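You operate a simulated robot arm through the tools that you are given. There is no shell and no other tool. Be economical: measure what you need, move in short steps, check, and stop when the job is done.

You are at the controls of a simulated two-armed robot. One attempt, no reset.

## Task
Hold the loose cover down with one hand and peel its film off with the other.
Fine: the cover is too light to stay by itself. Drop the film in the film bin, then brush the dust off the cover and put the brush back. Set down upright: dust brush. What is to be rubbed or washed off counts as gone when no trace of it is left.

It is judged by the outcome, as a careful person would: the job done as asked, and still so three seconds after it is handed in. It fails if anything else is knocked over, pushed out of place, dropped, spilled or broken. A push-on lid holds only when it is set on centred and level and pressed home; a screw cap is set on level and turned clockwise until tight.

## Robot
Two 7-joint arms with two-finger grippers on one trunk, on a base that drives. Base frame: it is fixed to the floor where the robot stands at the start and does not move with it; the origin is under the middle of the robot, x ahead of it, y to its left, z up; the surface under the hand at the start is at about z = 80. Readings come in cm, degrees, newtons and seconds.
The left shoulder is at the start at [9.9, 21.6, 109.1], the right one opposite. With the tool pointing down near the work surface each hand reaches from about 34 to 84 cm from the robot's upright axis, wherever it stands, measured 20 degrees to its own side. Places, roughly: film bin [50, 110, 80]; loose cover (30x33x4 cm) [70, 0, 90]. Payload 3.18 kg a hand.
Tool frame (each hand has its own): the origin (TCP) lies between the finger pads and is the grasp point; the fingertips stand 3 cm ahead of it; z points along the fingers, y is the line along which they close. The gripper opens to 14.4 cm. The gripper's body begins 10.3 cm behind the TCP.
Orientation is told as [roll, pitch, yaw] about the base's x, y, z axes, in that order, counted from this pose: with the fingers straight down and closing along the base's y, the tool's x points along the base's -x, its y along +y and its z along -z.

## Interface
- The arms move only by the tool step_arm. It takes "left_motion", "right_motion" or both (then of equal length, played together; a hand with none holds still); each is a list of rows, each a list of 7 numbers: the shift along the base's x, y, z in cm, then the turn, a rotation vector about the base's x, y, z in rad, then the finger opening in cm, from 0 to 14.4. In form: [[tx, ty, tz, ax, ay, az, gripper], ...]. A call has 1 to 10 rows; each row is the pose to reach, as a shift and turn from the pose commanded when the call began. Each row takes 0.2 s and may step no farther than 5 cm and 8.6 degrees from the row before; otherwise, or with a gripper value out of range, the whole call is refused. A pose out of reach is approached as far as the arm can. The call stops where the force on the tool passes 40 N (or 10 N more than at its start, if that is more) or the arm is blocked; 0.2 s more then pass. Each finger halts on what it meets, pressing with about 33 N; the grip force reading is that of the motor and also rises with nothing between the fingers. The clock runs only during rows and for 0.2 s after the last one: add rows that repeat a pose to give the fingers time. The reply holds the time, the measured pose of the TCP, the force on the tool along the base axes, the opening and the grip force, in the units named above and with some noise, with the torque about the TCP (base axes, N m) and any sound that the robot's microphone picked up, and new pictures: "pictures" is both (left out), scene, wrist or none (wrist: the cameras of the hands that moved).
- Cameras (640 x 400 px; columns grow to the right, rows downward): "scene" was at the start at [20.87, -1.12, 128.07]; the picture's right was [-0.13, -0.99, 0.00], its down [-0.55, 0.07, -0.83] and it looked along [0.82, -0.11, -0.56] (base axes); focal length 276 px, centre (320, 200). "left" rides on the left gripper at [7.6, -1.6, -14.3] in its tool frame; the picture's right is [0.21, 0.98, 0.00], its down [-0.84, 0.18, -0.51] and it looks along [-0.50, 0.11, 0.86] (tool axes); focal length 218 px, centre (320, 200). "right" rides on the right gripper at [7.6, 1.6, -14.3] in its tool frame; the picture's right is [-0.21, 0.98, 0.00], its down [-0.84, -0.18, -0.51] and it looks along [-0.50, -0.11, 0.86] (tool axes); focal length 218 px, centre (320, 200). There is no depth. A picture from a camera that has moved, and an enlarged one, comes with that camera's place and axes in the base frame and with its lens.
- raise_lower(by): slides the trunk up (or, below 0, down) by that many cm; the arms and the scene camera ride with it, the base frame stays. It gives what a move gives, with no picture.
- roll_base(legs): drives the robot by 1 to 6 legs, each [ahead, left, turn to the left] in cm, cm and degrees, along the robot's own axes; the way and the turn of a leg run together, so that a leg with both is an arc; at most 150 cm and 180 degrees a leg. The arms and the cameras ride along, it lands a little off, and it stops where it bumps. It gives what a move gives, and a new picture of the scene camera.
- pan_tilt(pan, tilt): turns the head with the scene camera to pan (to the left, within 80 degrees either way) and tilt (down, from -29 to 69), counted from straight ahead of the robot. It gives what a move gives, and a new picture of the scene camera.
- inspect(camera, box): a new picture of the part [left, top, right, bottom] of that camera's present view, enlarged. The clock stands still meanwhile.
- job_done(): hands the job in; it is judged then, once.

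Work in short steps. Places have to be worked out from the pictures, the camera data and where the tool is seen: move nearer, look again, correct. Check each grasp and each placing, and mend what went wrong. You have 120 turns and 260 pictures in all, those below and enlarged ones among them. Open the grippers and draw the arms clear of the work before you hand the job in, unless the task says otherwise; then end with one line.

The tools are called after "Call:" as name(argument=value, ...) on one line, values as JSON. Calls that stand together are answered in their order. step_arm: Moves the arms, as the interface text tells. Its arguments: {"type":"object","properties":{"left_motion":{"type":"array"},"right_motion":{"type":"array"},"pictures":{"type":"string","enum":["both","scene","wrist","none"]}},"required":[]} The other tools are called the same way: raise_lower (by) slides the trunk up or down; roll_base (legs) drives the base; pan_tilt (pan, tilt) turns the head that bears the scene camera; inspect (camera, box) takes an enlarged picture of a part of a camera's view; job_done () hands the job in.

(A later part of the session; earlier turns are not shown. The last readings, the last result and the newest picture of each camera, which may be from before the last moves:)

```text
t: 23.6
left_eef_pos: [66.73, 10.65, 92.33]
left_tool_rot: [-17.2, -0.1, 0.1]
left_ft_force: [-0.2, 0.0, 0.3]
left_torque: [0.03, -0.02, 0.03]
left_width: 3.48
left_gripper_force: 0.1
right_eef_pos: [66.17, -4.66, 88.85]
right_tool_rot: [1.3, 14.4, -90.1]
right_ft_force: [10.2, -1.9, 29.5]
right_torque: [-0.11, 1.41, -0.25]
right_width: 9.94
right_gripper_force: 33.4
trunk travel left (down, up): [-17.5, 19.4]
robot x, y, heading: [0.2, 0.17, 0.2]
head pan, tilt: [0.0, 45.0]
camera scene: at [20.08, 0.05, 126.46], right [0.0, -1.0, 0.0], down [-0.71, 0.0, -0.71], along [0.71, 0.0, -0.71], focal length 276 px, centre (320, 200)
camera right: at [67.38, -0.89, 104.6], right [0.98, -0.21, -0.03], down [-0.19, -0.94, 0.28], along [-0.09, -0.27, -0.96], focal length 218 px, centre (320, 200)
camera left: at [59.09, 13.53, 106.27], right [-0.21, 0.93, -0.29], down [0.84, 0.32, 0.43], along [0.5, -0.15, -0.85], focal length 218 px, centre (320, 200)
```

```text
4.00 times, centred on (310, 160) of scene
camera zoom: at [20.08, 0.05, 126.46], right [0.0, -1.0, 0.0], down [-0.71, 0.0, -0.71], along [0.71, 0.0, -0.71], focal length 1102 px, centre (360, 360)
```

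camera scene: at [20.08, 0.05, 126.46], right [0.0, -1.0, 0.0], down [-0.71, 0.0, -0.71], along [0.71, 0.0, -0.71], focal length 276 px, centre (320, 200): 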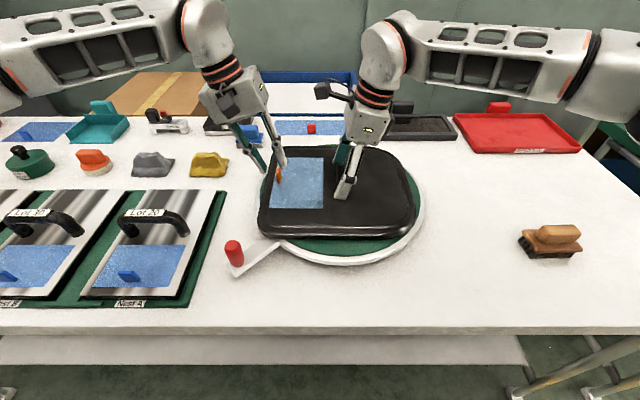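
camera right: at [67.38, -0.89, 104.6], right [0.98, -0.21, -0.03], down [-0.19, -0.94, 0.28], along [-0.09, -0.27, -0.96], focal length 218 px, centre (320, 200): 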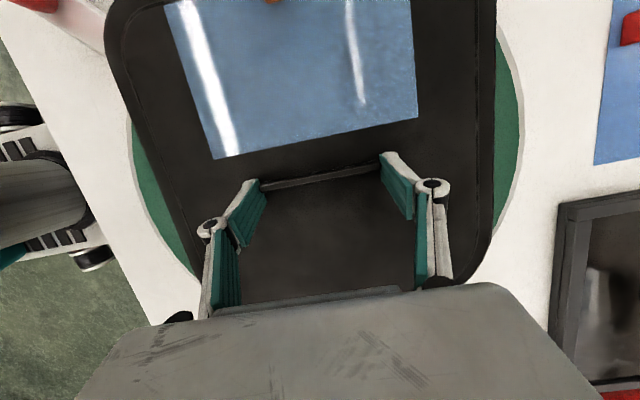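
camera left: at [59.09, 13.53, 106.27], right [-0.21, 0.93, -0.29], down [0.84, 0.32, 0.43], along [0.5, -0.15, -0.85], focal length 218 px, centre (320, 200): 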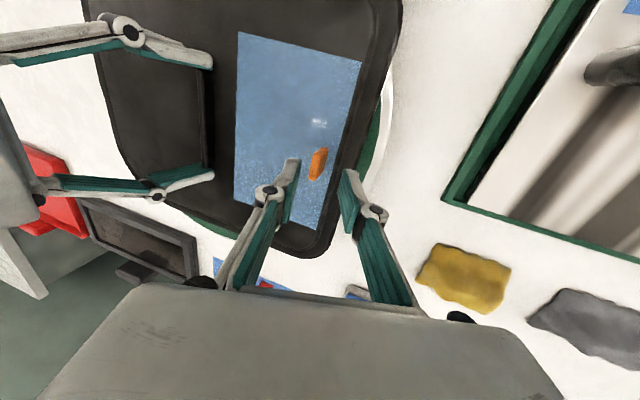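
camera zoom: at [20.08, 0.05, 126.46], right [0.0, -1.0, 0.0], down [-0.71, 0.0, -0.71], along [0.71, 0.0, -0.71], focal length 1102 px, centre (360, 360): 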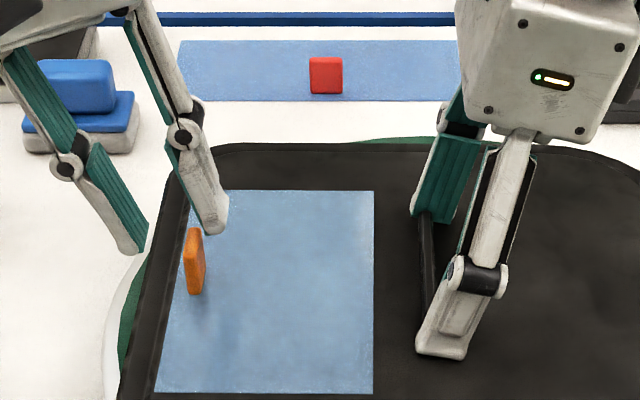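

The tab lies on the left tool axis about 5.5 cm ahead of the TCP. The right hand holds with 29 N. I'll advance the left along its axis by ~3.3 cm.

Call:
step_arm(left_motion=[[0.1, -0.3, -1.1, 0, 0, 0, 3.5], [0.2, -0.6, -2.1, 0, 0, 0, 3.5], [0.2, -1.0, -3.2, 0, 0, 0, 3.5], [0.2, -1.0, -3.2, 0, 0, 0, 3.5]], pictures="wrist")

Call:
inspect(camera="scene", box=[250, 130, 350, 210])

Call:
inspect(camera="left", box=[240, 100, 400, 220])

```text
t: 24.8
left_eef_pos: [67.08, 9.75, 89.77]
left_tool_rot: [-17.5, -0.4, 0.4]
left_ft_force: [-4.7, 7.4, 18.9]
left_torque: [0.57, 0.2, 0.08]
left_width: 3.54
left_gripper_force: 0.4
right_eef_pos: [65.96, -4.8, 88.85]
right_tool_rot: [1.2, 14.4, -90.1]
right_ft_force: [-0.9, -6.4, 17.8]
right_torque: [-0.26, 1.66, 0.55]
right_width: 9.97
right_gripper_force: 33.3
trunk travel left (down, up): [-17.5, 19.4]
robot x, y, heading: [0.07, 0.14, -0.0]
head pan, tilt: [0.0, 45.0]
stopped in row 4 (left hand): the force on the tool passed its limit at 41 N (the readings are from after the stop); the commanded pose is now the measured one
camera left: at [59.27, 12.69, 103.67], right [-0.21, 0.93, -0.3], down [0.84, 0.33, 0.44], along [0.5, -0.15, -0.85], focal length 218 px, centre (320, 200)
```

left: 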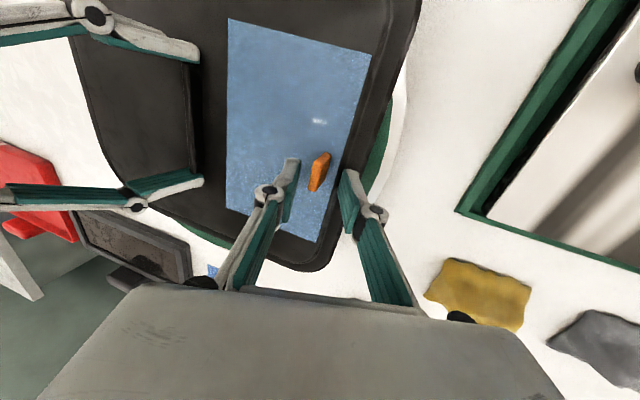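

```text
5.00 times, centred on (300, 170) of scene
camera zoom: at [19.92, 0.09, 126.42], right [0.0, -1.0, 0.0], down [-0.71, 0.0, -0.71], along [0.71, 0.0, -0.71], focal length 1378 px, centre (420, 350)
```

zoom: 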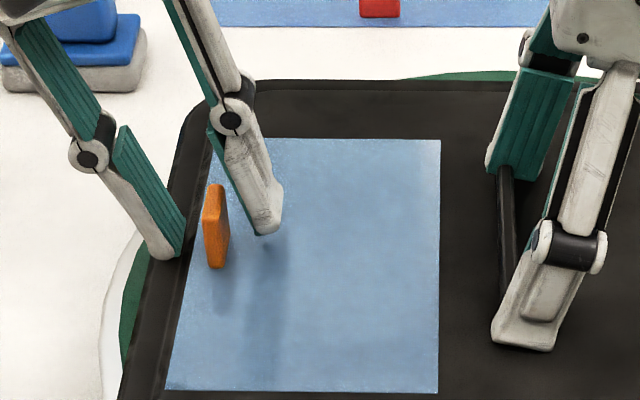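

```text
3.33 times, centred on (320, 160) of left
camera zoom: at [59.27, 12.69, 103.67], right [-0.21, 0.93, -0.3], down [0.84, 0.33, 0.44], along [0.5, -0.15, -0.85], focal length 728 px, centre (320, 333)
```

zoom: 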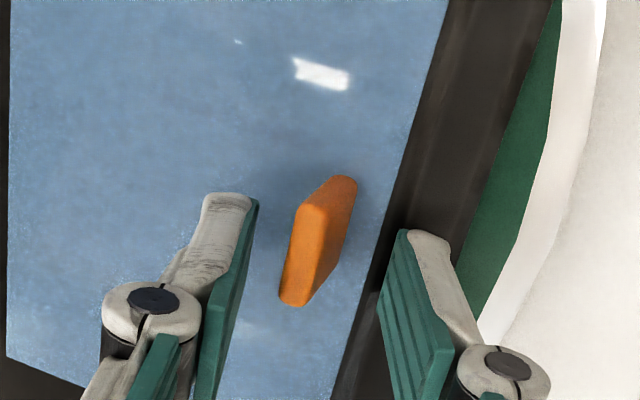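

The +y finger touched the cover's rim. I'll back up, straighten the tilt to ~0.1 rad, narrow the opening and recentre on the tab (y≈8.9).

Call:
step_arm(left_motion=[[0, 0, 1, 0, 0, 0, 3.5], [0, -0.2, 1.2, 0.1, 0, 0, 3], [0, -0.5, 1.2, 0.2, 0, 0, 2.4], [0, -0.5, 1.2, 0.2, 0, 0, 2.4]], pictures="wrist")

Call:
inspect(camera="left", box=[240, 100, 400, 220])

Call:
inspect(camera="scene", box=[250, 130, 350, 210])

```text
t: 25.8
left_eef_pos: [66.93, 9.44, 90.86]
left_tool_rot: [-5.8, -0.4, 0.2]
left_ft_force: [0.0, 0.0, 0.3]
left_torque: [-0.02, 0.01, -0.02]
left_width: 2.41
left_gripper_force: 0.1
right_eef_pos: [66.02, -4.82, 88.73]
right_tool_rot: [1.2, 14.4, -90.1]
right_ft_force: [-5.7, -4.4, 35.1]
right_torque: [-0.27, 2.35, -0.17]
right_width: 9.96
right_gripper_force: 32.7
trunk travel left (down, up): [-17.5, 19.4]
robot x, y, heading: [0.18, -0.38, -0.1]
head pan, tilt: [0.0, 45.0]
camera left: at [59.23, 9.31, 104.99], right [-0.21, 0.97, -0.1], down [0.84, 0.23, 0.49], along [0.5, 0.02, -0.86], focal length 218 px, centre (320, 200)
```

left: 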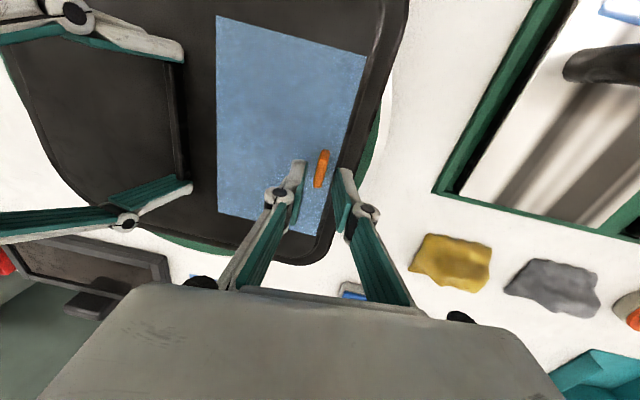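

```text
3.33 times, centred on (320, 160) of left
camera zoom: at [59.23, 9.31, 104.99], right [-0.21, 0.97, -0.1], down [0.84, 0.23, 0.49], along [0.5, 0.02, -0.86], focal length 728 px, centre (320, 333)
```

zoom: 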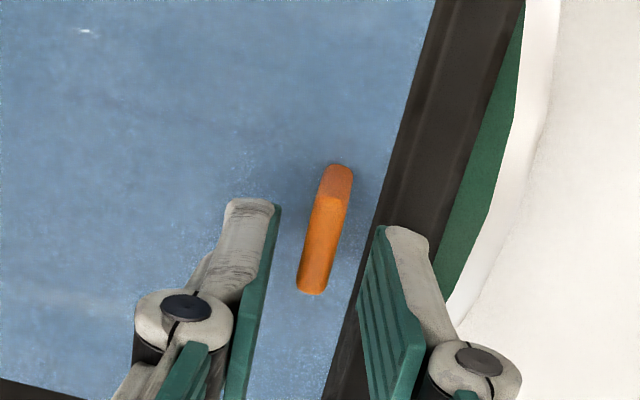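

```text
5.00 times, centred on (300, 170) of scene
camera zoom: at [19.93, 0.07, 126.47], right [0.0, -1.0, 0.0], down [-0.71, 0.0, -0.71], along [0.71, 0.0, -0.71], focal length 1378 px, centre (420, 350)
```

zoom: 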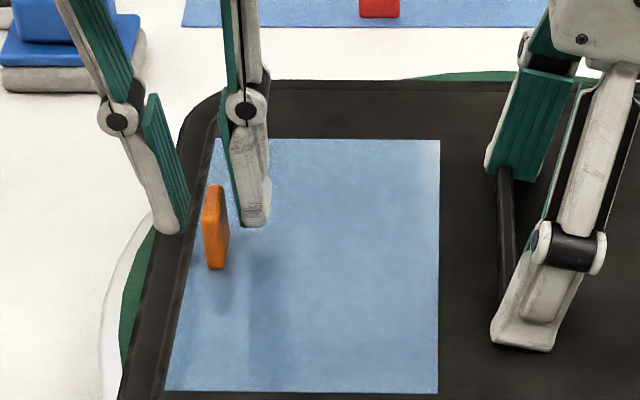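

The tab is centred between the fingers. Descend about 1.5 cm in small steps, easing the right hand slightly.

Call:
step_arm(left_motion=[[0, 0, -0.5, 0, 0, 0, 2.4], [0, -0.1, -1.0, 0, 0, 0, 2.4], [0, -0.1, -1.4, 0, 0, 0, 2.4], [0, -0.1, -1.4, 0, 0, 0, 2.4]], right_motion=[[0, 0, 0.1, 0, 0, 0, 9.8], [0, 0, 0.2, 0, 0, 0, 9.8], [0, 0, 0.2, 0, 0, 0, 9.8], [0, 0, 0.2, 0, 0, 0, 9.8]], pictures="none")

Call:
inspect(camera="left", box=[240, 100, 400, 220])

Call:
inspect(camera="scene", box=[250, 130, 350, 210])

```text
t: 26.8
left_eef_pos: [67.1, 9.19, 89.29]
left_tool_rot: [-5.9, -0.4, 0.2]
left_ft_force: [-2.5, 0.5, 6.5]
left_torque: [0.09, 0.06, 0.02]
left_width: 2.36
left_gripper_force: 0.0
right_eef_pos: [66.08, -4.61, 88.83]
right_tool_rot: [1.2, 14.3, -90.2]
right_ft_force: [-6.0, -2.5, 21.3]
right_torque: [0.09, 0.88, -0.12]
right_width: 9.98
right_gripper_force: 33.3
trunk travel left (down, up): [-17.5, 19.4]
robot x, y, heading: [-0.19, 0.36, -0.1]
head pan, tilt: [0.0, 45.0]
```

```text
3.33 times, centred on (320, 160) of left
camera zoom: at [59.24, 9.2, 103.56], right [-0.21, 0.97, -0.1], down [0.84, 0.23, 0.49], along [0.5, 0.02, -0.86], focal length 728 px, centre (320, 333)
```

zoom: 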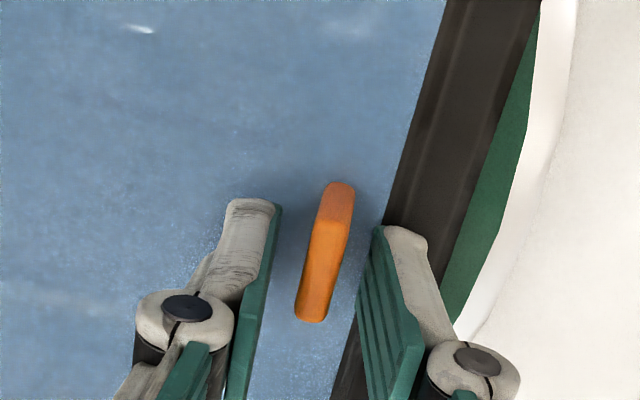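

```text
5.00 times, centred on (300, 170) of scene
camera zoom: at [19.94, 0.08, 126.45], right [0.0, -1.0, 0.0], down [-0.71, 0.0, -0.71], along [0.71, 0.0, -0.71], focal length 1378 px, centre (420, 350)
```

zoom: 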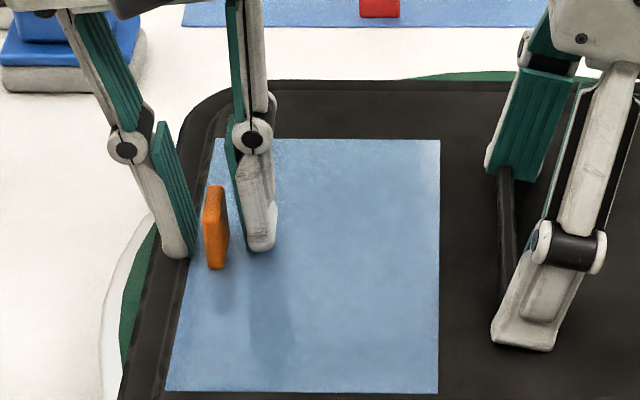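

Fingertips just touch the surface with the tab between them. Close on the tab while easing up slightly.

Call:
step_arm(left_motion=[[0, 0, 0.3, 0, 0, 0, 2.0], [-0.2, 0, 0.3, 0, 0, 0, 1.2], [-0.2, 0, 0.3, 0, 0, 0, 0.4], [-0.2, 0, 0.3, 0, 0, 0, 0], [-0.2, 0, 0.3, 0, 0, 0, 0]], pictures="none")

Call:
inspect(camera="left", box=[240, 100, 400, 220])

Call:
inspect(camera="scene", box=[250, 130, 350, 210])

```text
t: 28.0
left_eef_pos: [66.98, 9.31, 89.42]
left_tool_rot: [-5.9, -0.3, 0.2]
left_ft_force: [-0.7, -0.5, 0.3]
left_torque: [-0.01, 0.01, 0.01]
left_width: 0.58
left_gripper_force: 33.0
right_eef_pos: [66.06, -4.68, 88.74]
right_tool_rot: [1.1, 14.3, -90.2]
right_ft_force: [-7.7, -2.4, 21.3]
right_torque: [-0.22, 1.21, 0.17]
right_width: 9.96
right_gripper_force: 32.5
trunk travel left (down, up): [-17.5, 19.4]
robot x, y, heading: [0.24, 0.12, 0.0]
head pan, tilt: [0.0, 45.0]
heard: snap
```

```text
3.33 times, centred on (320, 160) of left
camera zoom: at [59.1, 9.22, 103.82], right [-0.21, 0.97, -0.1], down [0.84, 0.23, 0.49], along [0.5, 0.02, -0.86], focal length 728 px, centre (320, 333)
```

zoom: 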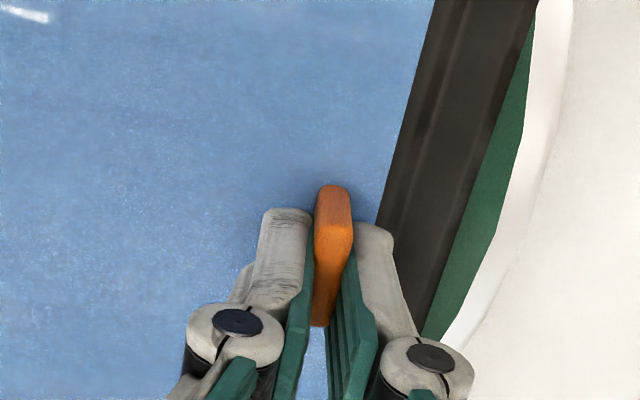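

```text
5.00 times, centred on (300, 170) of scene
camera zoom: at [20.01, 0.08, 126.44], right [0.0, -1.0, 0.0], down [-0.71, 0.0, -0.71], along [0.71, 0.0, -0.71], focal length 1378 px, centre (420, 350)
```

zoom: 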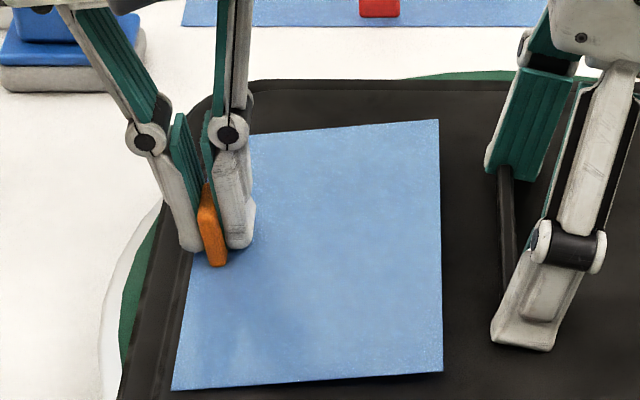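

A snap: the film appears to have come free as a sheet with the tab held. I'll lift a little and draw it to +y, clear of the right hand.

Call:
step_arm(left_motion=[[0, 0, 0.7, 0, 0, 0, 0], [0, 0.3, 1.5, 0, 0, 0, 0], [0, 1.0, 2.5, 0, 0, 0, 0], [0, 2.5, 3.5, 0, 0, 0, 0]], pictures="both")

```text
t: 29.0
left_eef_pos: [66.98, 11.79, 93.01]
left_tool_rot: [-5.9, -0.4, 0.2]
left_ft_force: [0.3, -0.6, -0.4]
left_torque: [-0.02, -0.02, 0.0]
left_width: 0.59
left_gripper_force: 33.1
right_eef_pos: [66.0, -4.69, 88.82]
right_tool_rot: [1.1, 14.3, -90.2]
right_ft_force: [-8.6, 0.4, 20.8]
right_torque: [-0.57, 1.52, -0.07]
right_width: 9.95
right_gripper_force: 32.9
trunk travel left (down, up): [-17.5, 19.4]
robot x, y, heading: [-0.07, 0.08, 0.2]
head pan, tilt: [0.0, 45.0]
camera scene: at [20.03, 0.11, 126.44], right [0.0, -1.0, 0.0], down [-0.71, 0.0, -0.71], along [0.71, 0.0, -0.71], focal length 276 px, centre (320, 200)
camera left: at [59.2, 11.73, 107.23], right [-0.21, 0.97, -0.1], down [0.84, 0.23, 0.49], along [0.5, 0.02, -0.86], focal length 218 px, centre (320, 200)
```

scene: 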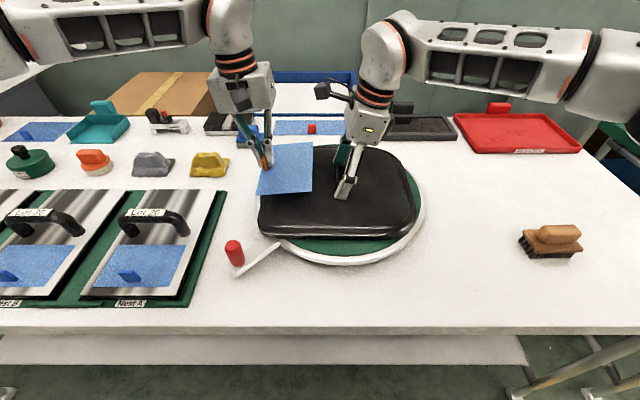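
left: 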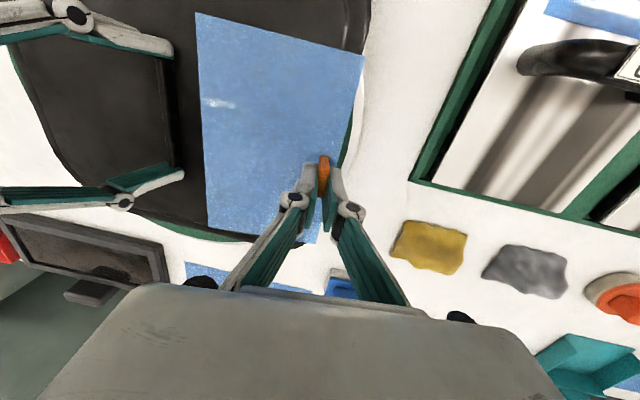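

Film is off and held. Move the left hand clear, up and to the left; ease the right hand's force.

Call:
step_arm(left_motion=[[0, 3, 3, 0, 0, 0, 0], [-1, 6, 6, 0, 0, 0, 0], [-3, 9, 10, 0, 0, 0, 0], [-6, 12, 13, 0, 0, 0, 0], [-9, 14, 16, 0, 0, 0, 0], [-12, 16, 18, 0, 0, 0, 0]], right_motion=[[0, 0, 0, 0, 0, 0, 9.8], [0, 0, 0, 0, 0, 0, 9.8], [0, 0, 0, 0, 0, 0, 9.8], [0, 0, 0.1, 0, 0, 0, 9.8], [0, 0, 0.2, 0, 0, 0, 9.8], [0, 0, 0.3, 0, 0, 0, 9.8]], pictures="scene")

Call:
inspect(camera="scene", box=[250, 130, 430, 270])

```text
refused: row 3 steps farther than a row can; nothing moved
```

```text
2.86 times, centred on (340, 200) of scene
camera zoom: at [20.03, 0.11, 126.44], right [0.0, -1.0, 0.0], down [-0.71, 0.0, -0.71], along [0.71, 0.0, -0.71], focal length 787 px, centre (263, 200)
```

zoom: 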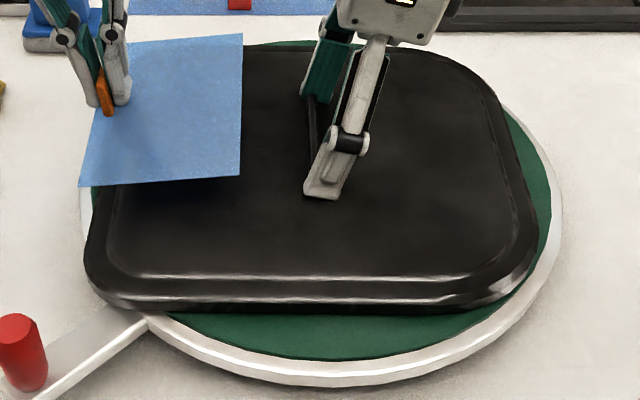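

Call:
step_arm(left_motion=[[0, 3, 2.5, 0, 0, 0, 0], [-1, 6, 5, 0, 0, 0, 0], [-3, 9, 8, 0, 0, 0, 0], [-5, 12, 11, 0, 0, 0, 0], [-7.5, 14, 14, 0, 0, 0, 0], [-10, 16, 17, 0, 0, 0, 0]], right_motion=[[0, 0, 0, 0, 0, 0, 9.8], [0, 0, 0, 0, 0, 0, 9.8], [0, 0, 0, 0, 0, 0, 9.8], [0, 0, 0.1, 0, 0, 0, 9.8], [0, 0, 0.2, 0, 0, 0, 9.8], [0, 0, 0.3, 0, 0, 0, 9.8]], pictures="scene")

Call:
inspect(camera="scene", box=[250, 130, 430, 270])

```text
t: 30.4
left_eef_pos: [57.7, 27.08, 108.93]
left_tool_rot: [-5.9, -0.3, 0.3]
left_ft_force: [-0.6, -0.2, 0.2]
left_torque: [0.03, 0.04, -0.04]
left_width: 0.63
left_gripper_force: 33.3
left hand out of reach, approached as far as the arm can: row 6
right_eef_pos: [66.15, -5.0, 88.92]
right_tool_rot: [1.2, 14.1, -90.3]
right_ft_force: [-2.1, 0.0, 5.6]
right_torque: [-0.97, -0.04, -0.29]
right_width: 9.98
right_gripper_force: 33.1
trunk travel left (down, up): [-17.5, 19.4]
robot x, y, heading: [-0.03, -0.03, -0.3]
head pan, tilt: [0.0, 45.0]
camera scene: at [20.19, 0.0, 126.38], right [0.0, -1.0, 0.0], down [-0.71, 0.0, -0.71], along [0.71, 0.0, -0.71], focal length 276 px, centre (320, 200)
```

scene: 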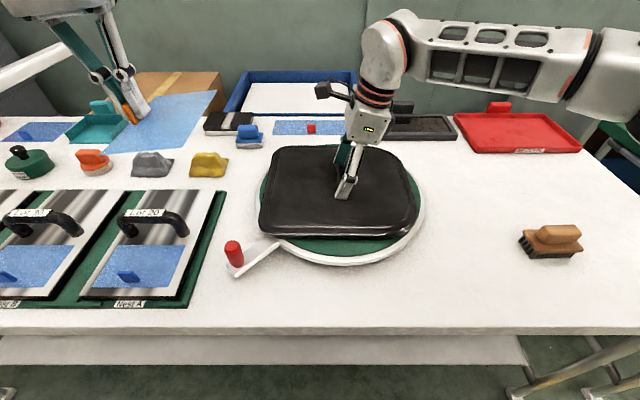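

```text
2.86 times, centred on (340, 200) of scene
camera zoom: at [20.19, 0.0, 126.38], right [0.0, -1.0, 0.0], down [-0.71, 0.0, -0.71], along [0.71, 0.0, -0.71], focal length 787 px, centre (263, 200)
```

zoom: 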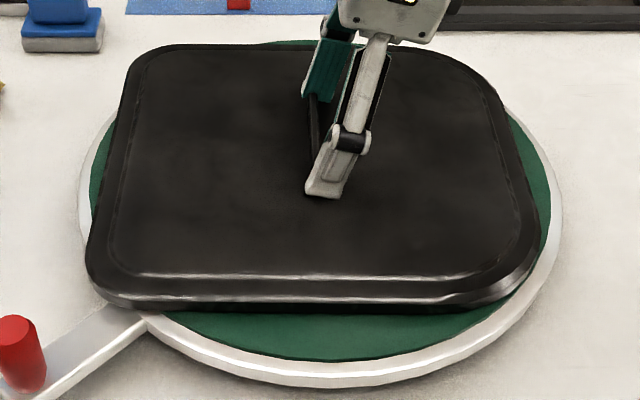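

Film clear. Now release the rib with the right hand gently and rise.

Call:
step_arm(right_motion=[[0, 0, 0, 0, 0, 0, 10.6], [0, 0, 0, 0, 0, 0, 11.5], [0, 0, 0.3, 0, 0, 0, 12.5], [0, 0, 1.5, 0, 0, 0, 13.5], [0, -0.5, 4, 0, 0, 0, 14], [0, -1.5, 8, 0, 0, 0, 14], [0, -3, 12, 0, 0, 0, 14]], pictures="both")

Call:
inspect(camera="right", box=[150, 0, 470, 200])

```text
t: 32.0
left_eef_pos: [57.69, 27.28, 109.0]
left_tool_rot: [-6.1, -0.3, 0.3]
left_ft_force: [-0.2, 0.1, -1.0]
left_torque: [0.03, -0.02, -0.03]
left_width: 0.58
left_gripper_force: 33.3
right_eef_pos: [65.93, -7.68, 101.03]
right_tool_rot: [1.1, 14.3, -90.2]
right_ft_force: [-0.2, 0.3, 0.3]
right_torque: [-0.03, -0.04, -0.04]
right_width: 13.99
right_gripper_force: 0.1
trunk travel left (down, up): [-17.5, 19.4]
robot x, y, heading: [0.15, -0.01, 0.2]
head pan, tilt: [0.0, 45.0]
camera scene: at [20.14, 0.08, 126.43], right [0.0, -1.0, 0.0], down [-0.71, 0.0, -0.71], along [0.71, 0.0, -0.71], focal length 276 px, centre (320, 200)
camera right: at [67.37, -3.87, 116.74], right [0.98, -0.21, -0.03], down [-0.19, -0.94, 0.28], along [-0.09, -0.27, -0.96], focal length 218 px, centre (320, 200)
```

scene: 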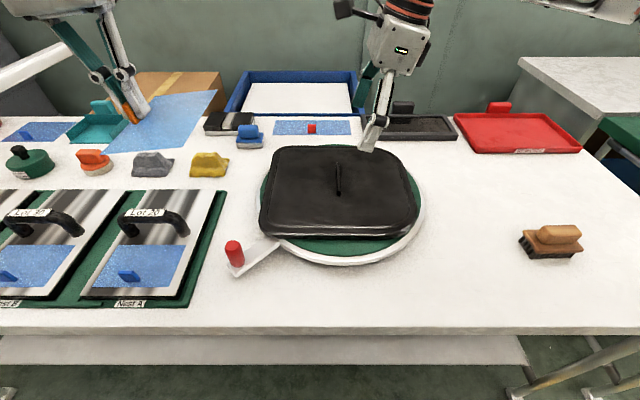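
right: 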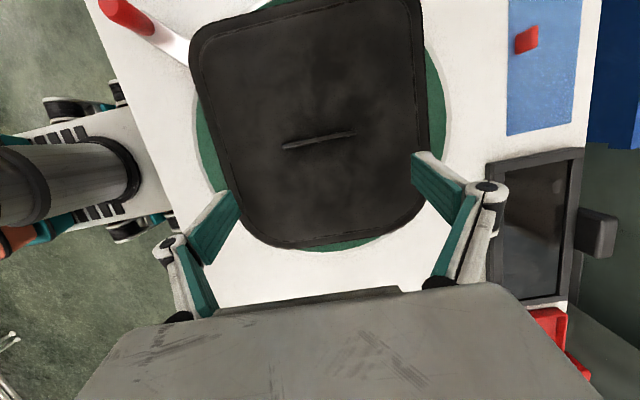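

```text
2.00 times, centred on (310, 100) of right
camera zoom: at [67.37, -3.87, 116.74], right [0.98, -0.21, -0.03], down [-0.19, -0.94, 0.28], along [-0.09, -0.27, -0.96], focal length 436 px, centre (340, 400)
```

zoom: 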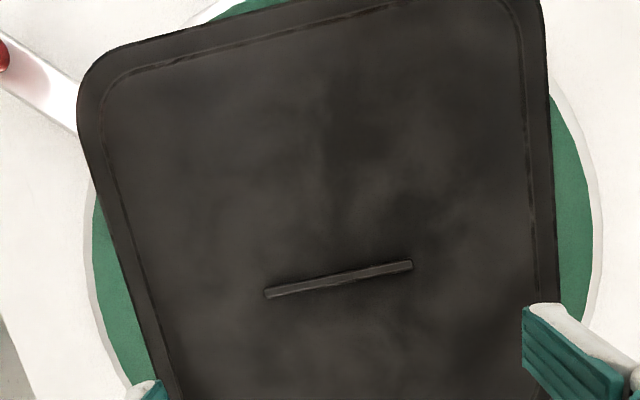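

Cover stays in place with the rib free. Next: retract the left hand a bit, lift the right hand clear, and look toward the bin.

Call:
step_arm(left_motion=[[-2, 0, 1, 0, 0, 0, 0], [-4, 0, 2, 0, 0, 0, 0], [-7, 0, 3, 0, 0, 0, 0], [-9, 0, 4, 0, 0, 0, 0]], right_motion=[[-2, -3, 2, -0.12, 0, 0, 14], [-5, -6, 4, -0.25, 0, 0, 14], [-8, -9, 6, -0.25, 0, 0, 14], [-11, -12, 8, -0.25, 0, 0, 14]], pictures="none")

Call:
pan_tilt(pan=75, tilt=25)

```text
t: 33.0
left_eef_pos: [48.73, 27.15, 113.32]
left_tool_rot: [-5.9, -0.4, 0.2]
left_ft_force: [0.0, 0.4, 0.1]
left_torque: [0.02, 0.02, 0.01]
left_width: 0.61
left_gripper_force: 33.7
right_eef_pos: [55.06, -19.94, 108.85]
right_tool_rot: [1.1, -0.1, -90.2]
right_ft_force: [-1.4, -0.1, 0.0]
right_torque: [0.05, -0.04, -0.02]
right_width: 13.99
right_gripper_force: 0.0
trunk travel left (down, up): [-17.5, 19.4]
robot x, y, heading: [0.05, 0.68, -0.2]
head pan, tilt: [0.0, 45.0]
```

```text
t: 34.4
left_eef_pos: [48.8, 27.1, 113.07]
left_tool_rot: [-6.0, -0.2, 0.2]
left_ft_force: [0.2, 0.1, -0.6]
left_torque: [-0.01, -0.02, 0.0]
left_width: 0.61
left_gripper_force: 33.3
right_eef_pos: [55.33, -19.84, 108.76]
right_tool_rot: [1.1, -0.1, -90.2]
right_ft_force: [-0.2, 0.2, -0.4]
right_torque: [-0.04, 0.02, 0.02]
right_width: 14.0
right_gripper_force: 0.0
trunk travel left (down, up): [-17.5, 19.4]
robot x, y, heading: [0.06, 0.28, 0.2]
head pan, tilt: [75.0, 25.0]
camera scene: at [14.49, 8.98, 129.45], right [0.97, -0.26, 0.0], down [-0.11, -0.41, -0.91], along [0.23, 0.88, -0.42], focal length 276 px, centre (320, 200)
```

scene: 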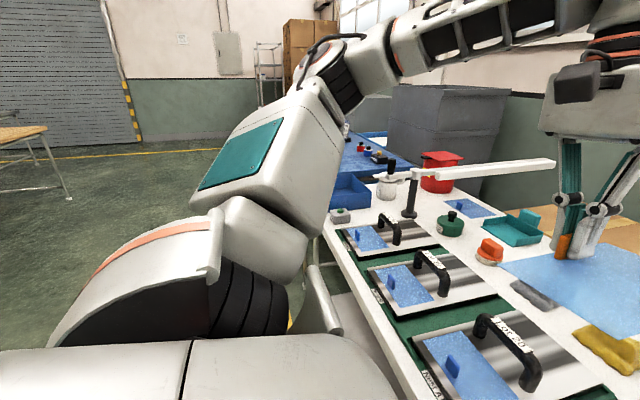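

The bin is the blue tray at the far left table end. I'll drive left 45 cm and look again.

Call:
roll_base(legs=[[0, 45, 0]])

```text
t: 38.9
left_eef_pos: [48.9, 71.91, 113.13]
left_tool_rot: [-6.0, -0.1, -0.2]
left_ft_force: [-0.5, 0.2, -0.5]
left_torque: [-0.02, 0.01, -0.01]
left_width: 0.62
left_gripper_force: 32.8
right_eef_pos: [55.28, 24.93, 108.62]
right_tool_rot: [1.0, -0.1, -90.5]
right_ft_force: [-0.2, 0.4, -0.7]
right_torque: [0.0, 0.02, 0.02]
right_width: 14.0
right_gripper_force: 0.0
trunk travel left (down, up): [-17.5, 19.4]
robot x, y, heading: [0.06, 45.04, -0.5]
head pan, tilt: [75.0, 25.0]
camera scene: at [14.61, 54.0, 129.45], right [0.96, -0.26, 0.0], down [-0.11, -0.41, -0.91], along [0.24, 0.87, -0.42], focal length 276 px, centre (320, 200)
```

scene: 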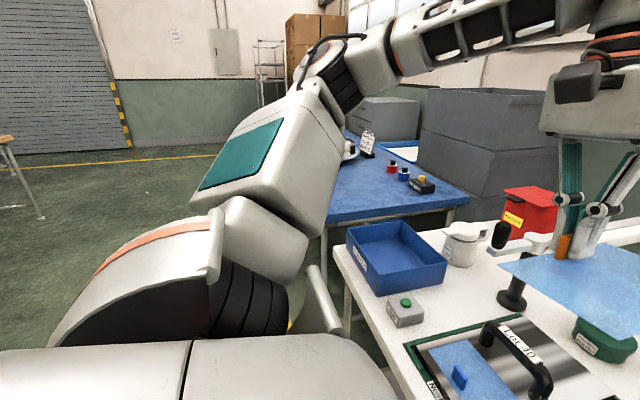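

The bin spans roughly x 41.5–59.5, y 101.5–120, rim around z 87. Drive another 36 cm left.

Call:
roll_base(legs=[[0, 36, 0.5]])

Call:
pan_tilt(pan=45, tilt=45)

```text
t: 42.6
left_eef_pos: [48.81, 107.34, 113.22]
left_tool_rot: [-5.8, -0.2, 0.4]
left_ft_force: [0.3, -0.4, 0.4]
left_torque: [-0.01, 0.01, 0.02]
left_width: 0.6
left_gripper_force: 33.3
right_eef_pos: [55.44, 60.31, 108.71]
right_tool_rot: [1.1, 0.0, -90.1]
right_ft_force: [-0.5, 0.4, 0.0]
right_torque: [0.0, 0.01, -0.03]
right_width: 13.98
right_gripper_force: 0.1
trunk travel left (down, up): [-17.5, 19.4]
robot x, y, heading: [0.19, 80.17, 0.0]
head pan, tilt: [75.0, 25.0]
camera scene: at [14.57, 89.13, 129.45], right [0.97, -0.26, 0.0], down [-0.11, -0.41, -0.91], along [0.23, 0.88, -0.42], focal length 276 px, centre (320, 200)
```

scene: 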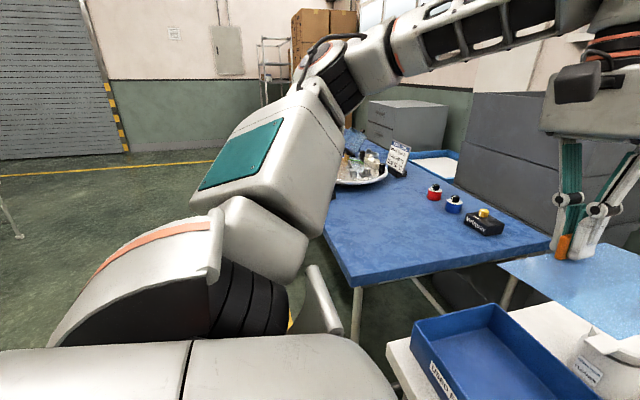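

```text
t: 43.5
left_eef_pos: [48.9, 107.27, 113.14]
left_tool_rot: [-5.9, -0.2, 0.2]
left_ft_force: [0.0, -0.7, -0.2]
left_torque: [-0.01, 0.01, 0.01]
left_width: 0.62
left_gripper_force: 32.7
right_eef_pos: [55.36, 60.35, 108.69]
right_tool_rot: [1.1, -0.1, -90.2]
right_ft_force: [0.3, -0.3, 0.2]
right_torque: [0.01, -0.01, -0.01]
right_width: 14.0
right_gripper_force: 0.0
trunk travel left (down, up): [-17.5, 19.4]
robot x, y, heading: [0.49, 80.31, 0.1]
head pan, tilt: [45.0, 45.0]
camera scene: at [17.94, 85.98, 126.4], right [0.71, -0.7, 0.0], down [-0.5, -0.5, -0.71], along [0.5, 0.5, -0.71], focal length 276 px, centre (320, 200)
```

scene: 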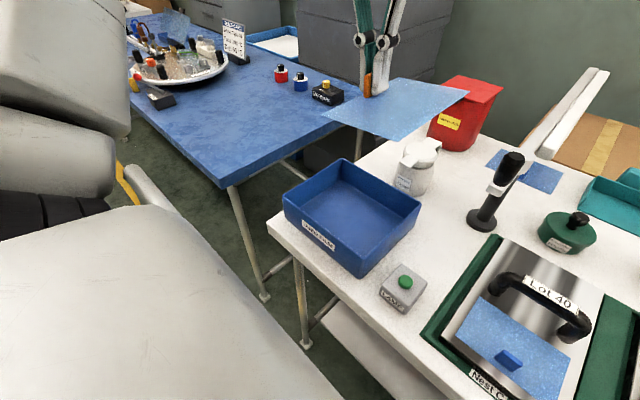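

Rotating the hand by +90° would align the film's 17 cm with the bin's longer side (y 99–119, x 41–59). I'll rotate with the hand still high.

Call:
step_arm(left_motion=[[0, 0, 0, 0, 0, 0.15, 0], [0, 0, 0, 0, 0, 0.3, 0], [0, 0, 0, 0, 0, 0.45, 0], [-0.5, 0, 0, 0, 0, 0.6, 0], [-1, 0.3, 0, 0, 0, 0.75, 0], [-1.5, 0.6, 0, 0, 0, 0.9, 0], [-2, 0.9, 0, 0, 0, 1.05, 0], [-2.5, 1.2, 0, 0, 0, 1.2, 0], [-3, 1.5, 0, 0, 0, 1.35, 0], [-3.6, 1.7, 0, 0, 0, 1.5, 0]])

```text
t: 45.7
left_eef_pos: [45.21, 109.0, 112.99]
left_tool_rot: [-5.9, -0.2, 86.6]
left_ft_force: [-0.3, 0.0, -0.4]
left_torque: [-0.03, -0.02, -0.01]
left_width: 0.57
left_gripper_force: 33.1
right_eef_pos: [55.44, 60.31, 108.61]
right_tool_rot: [1.2, -0.2, -90.2]
right_ft_force: [-0.3, 0.3, 0.5]
right_torque: [0.0, 0.0, 0.0]
right_width: 14.02
right_gripper_force: 0.1
trunk travel left (down, up): [-17.5, 19.4]
robot x, y, heading: [0.49, 79.72, 0.1]
head pan, tilt: [45.0, 45.0]
camera scene: at [17.93, 85.97, 126.4], right [0.71, -0.7, 0.0], down [-0.5, -0.5, -0.71], along [0.5, 0.5, -0.71], focal length 276 px, centre (320, 200)
camera left: at [44.93, 101.5, 127.31], right [-0.98, -0.15, -0.1], down [-0.18, 0.85, 0.49], along [0.01, 0.5, -0.87], focal length 218 px, centre (320, 200)
```

scene: 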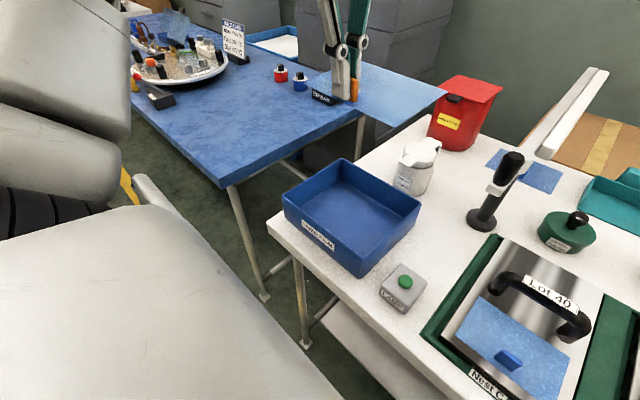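
left: 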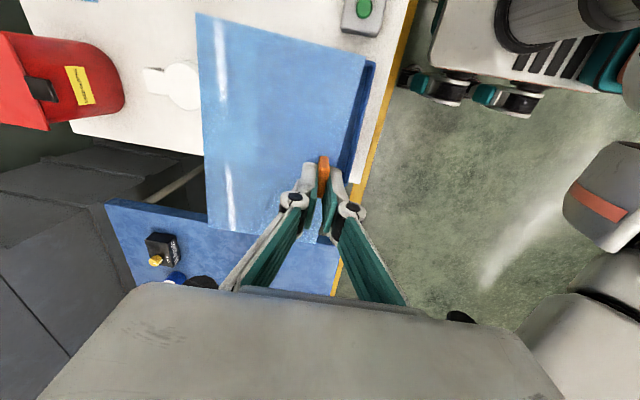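

Now lower to TCP z≈95 and check alignment over the bin.

Call:
step_arm(left_motion=[[0, 0, -4, 0, 0, 0.06, 0], [0, 0, -8, 0, 0, 0.06, 0], [0, 0, -12, 0, 0, 0.06, 0], [0, 0, -16, 0, 0, 0.06, 0], [0, 0, -18, 0, 0, 0.06, 0]])

```text
t: 46.9
left_eef_pos: [45.34, 109.19, 95.25]
left_tool_rot: [-6.0, -0.2, 89.8]
left_ft_force: [-0.4, 0.6, 0.6]
left_torque: [-0.01, 0.0, -0.03]
left_width: 0.59
left_gripper_force: 32.7
right_eef_pos: [55.4, 60.39, 108.61]
right_tool_rot: [1.1, -0.1, -90.1]
right_ft_force: [0.1, 0.4, 1.0]
right_torque: [0.0, -0.02, 0.01]
right_width: 14.0
right_gripper_force: 0.1
trunk travel left (down, up): [-17.5, 19.4]
robot x, y, heading: [0.02, 79.85, 0.2]
head pan, tilt: [45.0, 45.0]
camera scene: at [17.95, 85.99, 126.39], right [0.71, -0.7, 0.0], down [-0.5, -0.5, -0.71], along [0.5, 0.5, -0.71], focal length 276 px, centre (320, 200)
camera left: at [45.41, 101.7, 109.51], right [-0.97, -0.2, -0.1], down [-0.23, 0.84, 0.49], along [-0.01, 0.5, -0.87], focal length 218 px, centre (320, 200)
```

scene: 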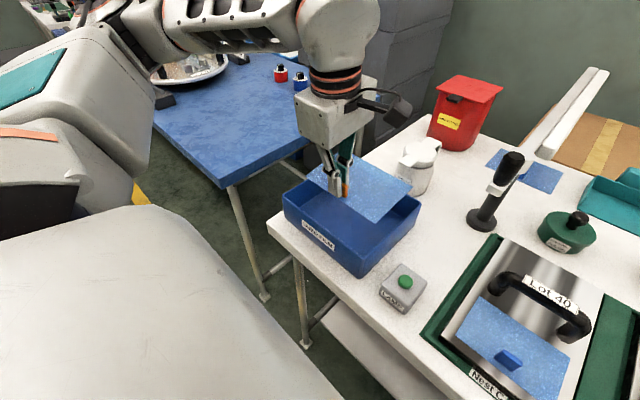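
left: 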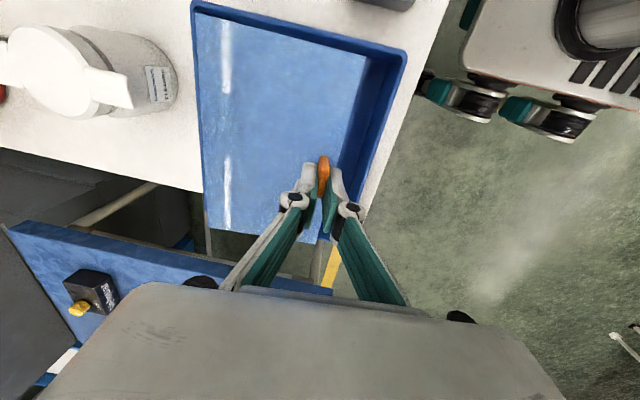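

The film (≈18×11.4) fits the bin only tightly lengthwise, so I'll tilt it (~25° about x) so that it enters one end first.

Call:
step_arm(left_motion=[[0, -0.4, 0, 0.15, 0, 0, 0], [0, -0.8, 0, 0.3, 0, 0, 0], [0, -1.2, 0, 0.45, 0, 0, 0], [0, -1.2, -2, 0.45, 0, 0, 0], [0, -1.2, -4, 0.45, 0, 0, 0], [0, -1.2, -4, 0.45, 0, 0, 0]])

Call:
inspect(camera="scene", box=[260, 130, 440, 290])

```text
t: 48.3
left_eef_pos: [45.26, 107.85, 91.08]
left_tool_rot: [-5.8, -26.0, 89.6]
left_ft_force: [-0.3, -0.2, -0.8]
left_torque: [-0.03, -0.01, 0.01]
left_width: 0.61
left_gripper_force: 33.1
right_eef_pos: [55.4, 60.27, 108.57]
right_tool_rot: [1.1, -0.1, -90.2]
right_ft_force: [0.5, 0.5, -0.6]
right_torque: [-0.02, -0.05, 0.0]
right_width: 13.98
right_gripper_force: 0.1
trunk travel left (down, up): [-17.5, 19.4]
robot x, y, heading: [0.16, 80.14, 0.1]
head pan, tilt: [45.0, 45.0]
camera scene: at [17.92, 85.99, 126.4], right [0.71, -0.7, 0.0], down [-0.5, -0.5, -0.71], along [0.5, 0.5, -0.71], focal length 276 px, centre (320, 200)
camera left: at [45.39, 94.86, 100.57], right [-0.97, -0.14, -0.18], down [-0.23, 0.54, 0.81], along [-0.01, 0.83, -0.56], focal length 218 px, centre (320, 200)
```

scene: 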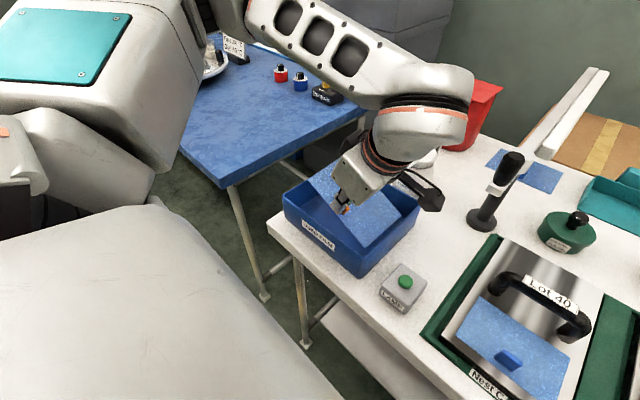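
left: 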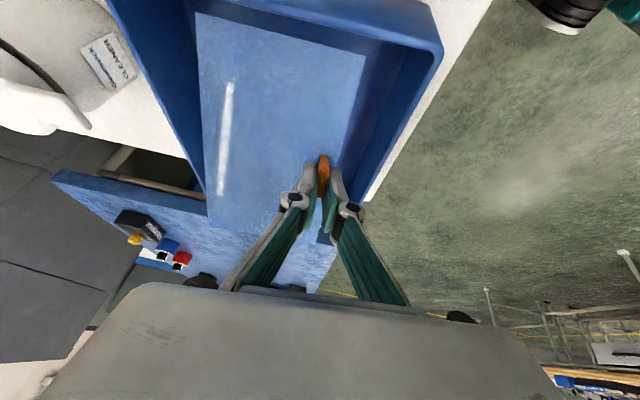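

```text
2.50 times, centred on (350, 210) of scene
camera zoom: at [17.92, 85.99, 126.4], right [0.71, -0.7, 0.0], down [-0.5, -0.5, -0.71], along [0.5, 0.5, -0.71], focal length 689 px, centre (245, 175)
```

zoom: 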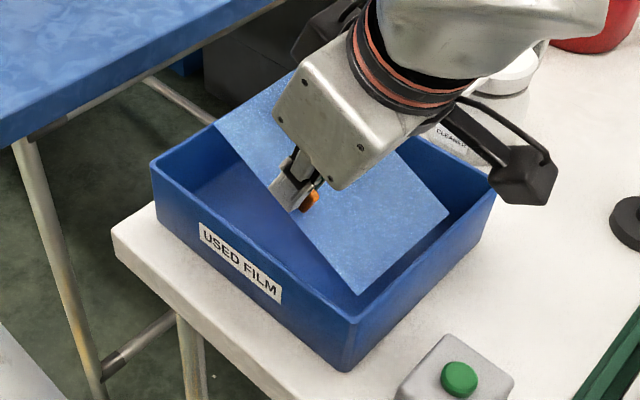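

The film's low end is inside the bin walls. Lower 1.5 cm more and release.

Call:
step_arm(left_motion=[[0, 0, -0.8, 0, 0, 0, 0], [0, 0, -1.5, 0, 0, 0, 0], [0, 0, -1.5, 0, 0, 0, 1.5], [0, 0, -1.5, 0, 0, 0, 3], [0, 0, -1.5, 0, 0, 0, 3]])

Call:
inspect(camera="scene", box=[260, 130, 440, 290])

```text
t: 49.5
left_eef_pos: [45.26, 107.8, 89.68]
left_tool_rot: [-5.8, -26.0, 89.7]
left_ft_force: [-0.7, -0.1, 0.2]
left_torque: [0.01, 0.02, 0.0]
left_width: 2.97
left_gripper_force: 0.1
right_eef_pos: [55.4, 60.43, 108.72]
right_tool_rot: [1.1, 0.0, -90.0]
right_ft_force: [0.4, -1.1, -0.6]
right_torque: [-0.01, -0.01, 0.03]
right_width: 14.02
right_gripper_force: 0.1
trunk travel left (down, up): [-17.5, 19.4]
robot x, y, heading: [0.27, 80.17, 0.1]
head pan, tilt: [45.0, 45.0]
camera scene: at [17.94, 85.97, 126.39], right [0.71, -0.7, 0.0], down [-0.5, -0.5, -0.71], along [0.5, 0.5, -0.71], focal length 276 px, centre (320, 200)
camera left: at [45.35, 94.84, 99.05], right [-0.97, -0.14, -0.18], down [-0.23, 0.55, 0.81], along [-0.01, 0.83, -0.56], focal length 218 px, centre (320, 200)
```

scene: 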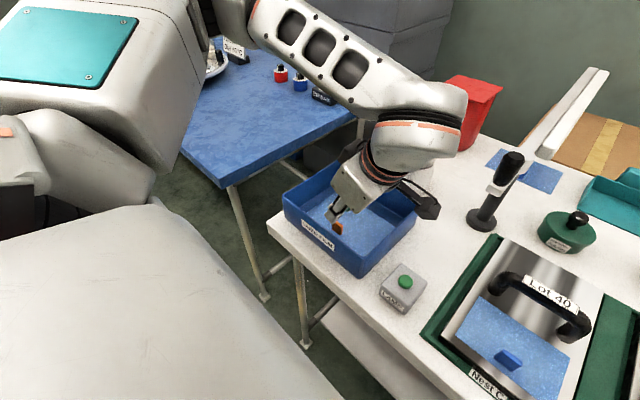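
left: 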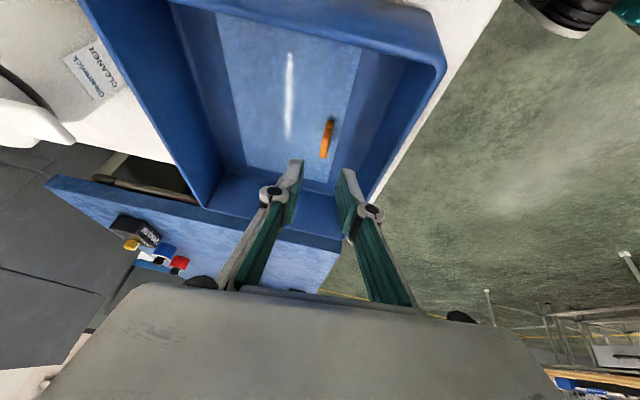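

```text
2.50 times, centred on (350, 210) of scene
camera zoom: at [17.94, 85.97, 126.39], right [0.71, -0.7, 0.0], down [-0.5, -0.5, -0.71], along [0.5, 0.5, -0.71], focal length 689 px, centre (245, 175)
```

zoom: 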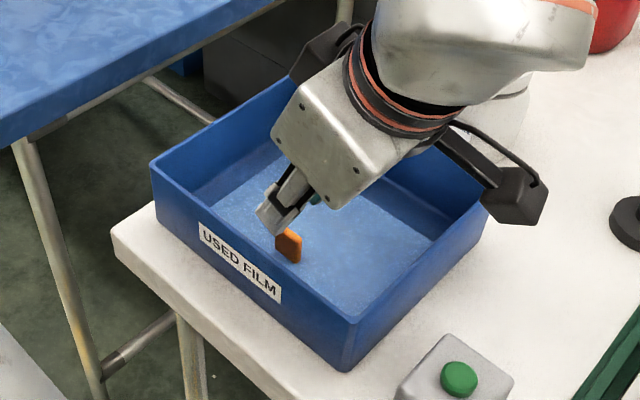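

Film is lying flat in the bin. Withdraw the left hand upward and straighten it.

Call:
step_arm(left_motion=[[0, -0.5, 3, 0, 0, 0, 3], [0, -0.5, 7, 0, 0, 0, 3], [0, 0, 11, -0.1, 0, 0, 3], [0, 0, 15, -0.2, 0, 0, 3], [0, 0, 19, -0.3, 0, 0, 3], [0, 0, 23, -0.42, 0, 0, 3]], pictures="none")

Call:
step_arm(left_motion=[[0, 0, 0, 0, 0, -0.15, 4], [0, 0, 0, 0, 0, -0.3, 4], [0, 0, 0, 0, 0, -0.45, 4], [0, 0, 0, 0, 0, -0.6, 4], [0, 0, 0, 0, 0, -0.75, 4], [0, 0, 0, 0, 0, -0.9, 4], [0, 0, 0, 0, 0, -1.05, 4], [0, 0, 0, 0, 0, -1.2, 4], [0, 0, 0, 0, 0, -1.35, 4], [0, 0, 0, 0, 0, -1.5, 4]], pictures="none")

Call:
roll_base(legs=[[0, -88, 0]])

Call:
pan_tilt(pan=-15, tilt=45)

```text
t: 50.9
left_eef_pos: [45.24, 107.79, 112.71]
left_tool_rot: [-5.9, -1.8, 89.7]
left_ft_force: [0.2, 0.7, -0.3]
left_torque: [-0.01, 0.01, -0.01]
left_width: 3.0
left_gripper_force: 0.0
right_eef_pos: [55.42, 60.46, 108.59]
right_tool_rot: [1.0, -0.1, -90.0]
right_ft_force: [-0.4, 0.3, 0.1]
right_torque: [-0.04, -0.01, 0.01]
right_width: 14.0
right_gripper_force: 0.0
trunk travel left (down, up): [-17.5, 19.4]
robot x, y, heading: [0.26, 80.36, 0.1]
head pan, tilt: [45.0, 45.0]
```

```text
t: 53.1
left_eef_pos: [45.33, 107.86, 112.66]
left_tool_rot: [-5.8, -1.9, 3.7]
left_ft_force: [-0.3, -0.1, 0.1]
left_torque: [0.03, -0.01, 0.02]
left_width: 4.05
left_gripper_force: 0.0
right_eef_pos: [55.43, 60.27, 108.75]
right_tool_rot: [1.2, -0.1, -90.1]
right_ft_force: [-0.1, 0.9, -0.1]
right_torque: [-0.02, 0.0, 0.02]
right_width: 13.98
right_gripper_force: 0.1
trunk travel left (down, up): [-17.5, 19.4]
robot x, y, heading: [0.06, 80.04, 0.0]
head pan, tilt: [45.0, 45.0]
```

```text
t: 61.2
left_eef_pos: [45.3, 18.9, 112.7]
left_tool_rot: [-6.0, -1.9, 3.0]
left_ft_force: [-0.6, -0.2, 0.5]
left_torque: [-0.02, 0.02, -0.01]
left_width: 3.99
left_gripper_force: 0.0
right_eef_pos: [54.76, -28.52, 108.67]
right_tool_rot: [1.0, -0.1, -90.9]
right_ft_force: [0.6, -1.2, -0.3]
right_torque: [0.0, 0.03, 0.01]
right_width: 13.99
right_gripper_force: 0.1
trunk travel left (down, up): [-17.5, 19.4]
robot x, y, heading: [-0.52, -8.27, -0.7]
head pan, tilt: [45.0, 45.0]
camera scene: at [17.64, -2.41, 126.39], right [0.7, -0.72, 0.0], down [-0.51, -0.49, -0.71], along [0.51, 0.49, -0.71], focal length 276 px, centre (320, 200)
```

scene: 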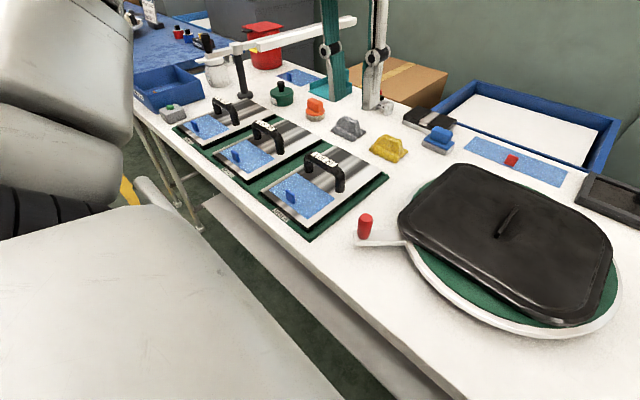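

```text
t: 62.5
left_eef_pos: [45.3, 19.11, 112.64]
left_tool_rot: [-5.9, -1.9, 2.9]
left_ft_force: [-0.1, -1.7, -0.4]
left_torque: [-0.01, 0.0, 0.01]
left_width: 4.01
left_gripper_force: 0.0
right_eef_pos: [54.76, -28.62, 108.61]
right_tool_rot: [1.0, 0.0, -90.9]
right_ft_force: [-0.1, 0.2, -0.3]
right_torque: [0.0, 0.02, 0.01]
right_width: 14.02
right_gripper_force: 0.0
trunk travel left (down, up): [-17.5, 19.4]
robot x, y, heading: [-0.0, -7.99, -0.8]
head pan, tilt: [-15.0, 45.0]
camera scene: at [19.66, -10.28, 126.39], right [-0.27, -0.96, 0.0], down [-0.68, 0.19, -0.71], along [0.68, -0.19, -0.71], focal length 276 px, centre (320, 200)
```

scene: 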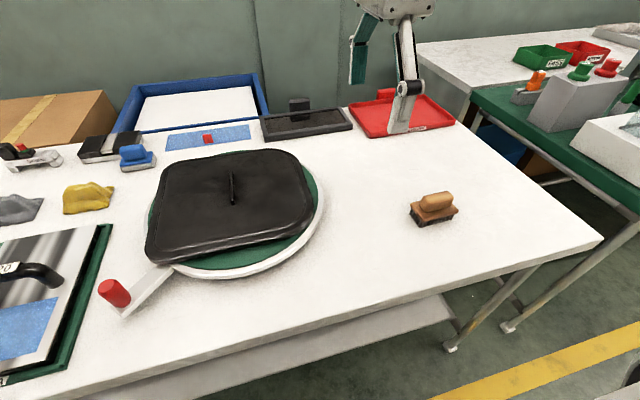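

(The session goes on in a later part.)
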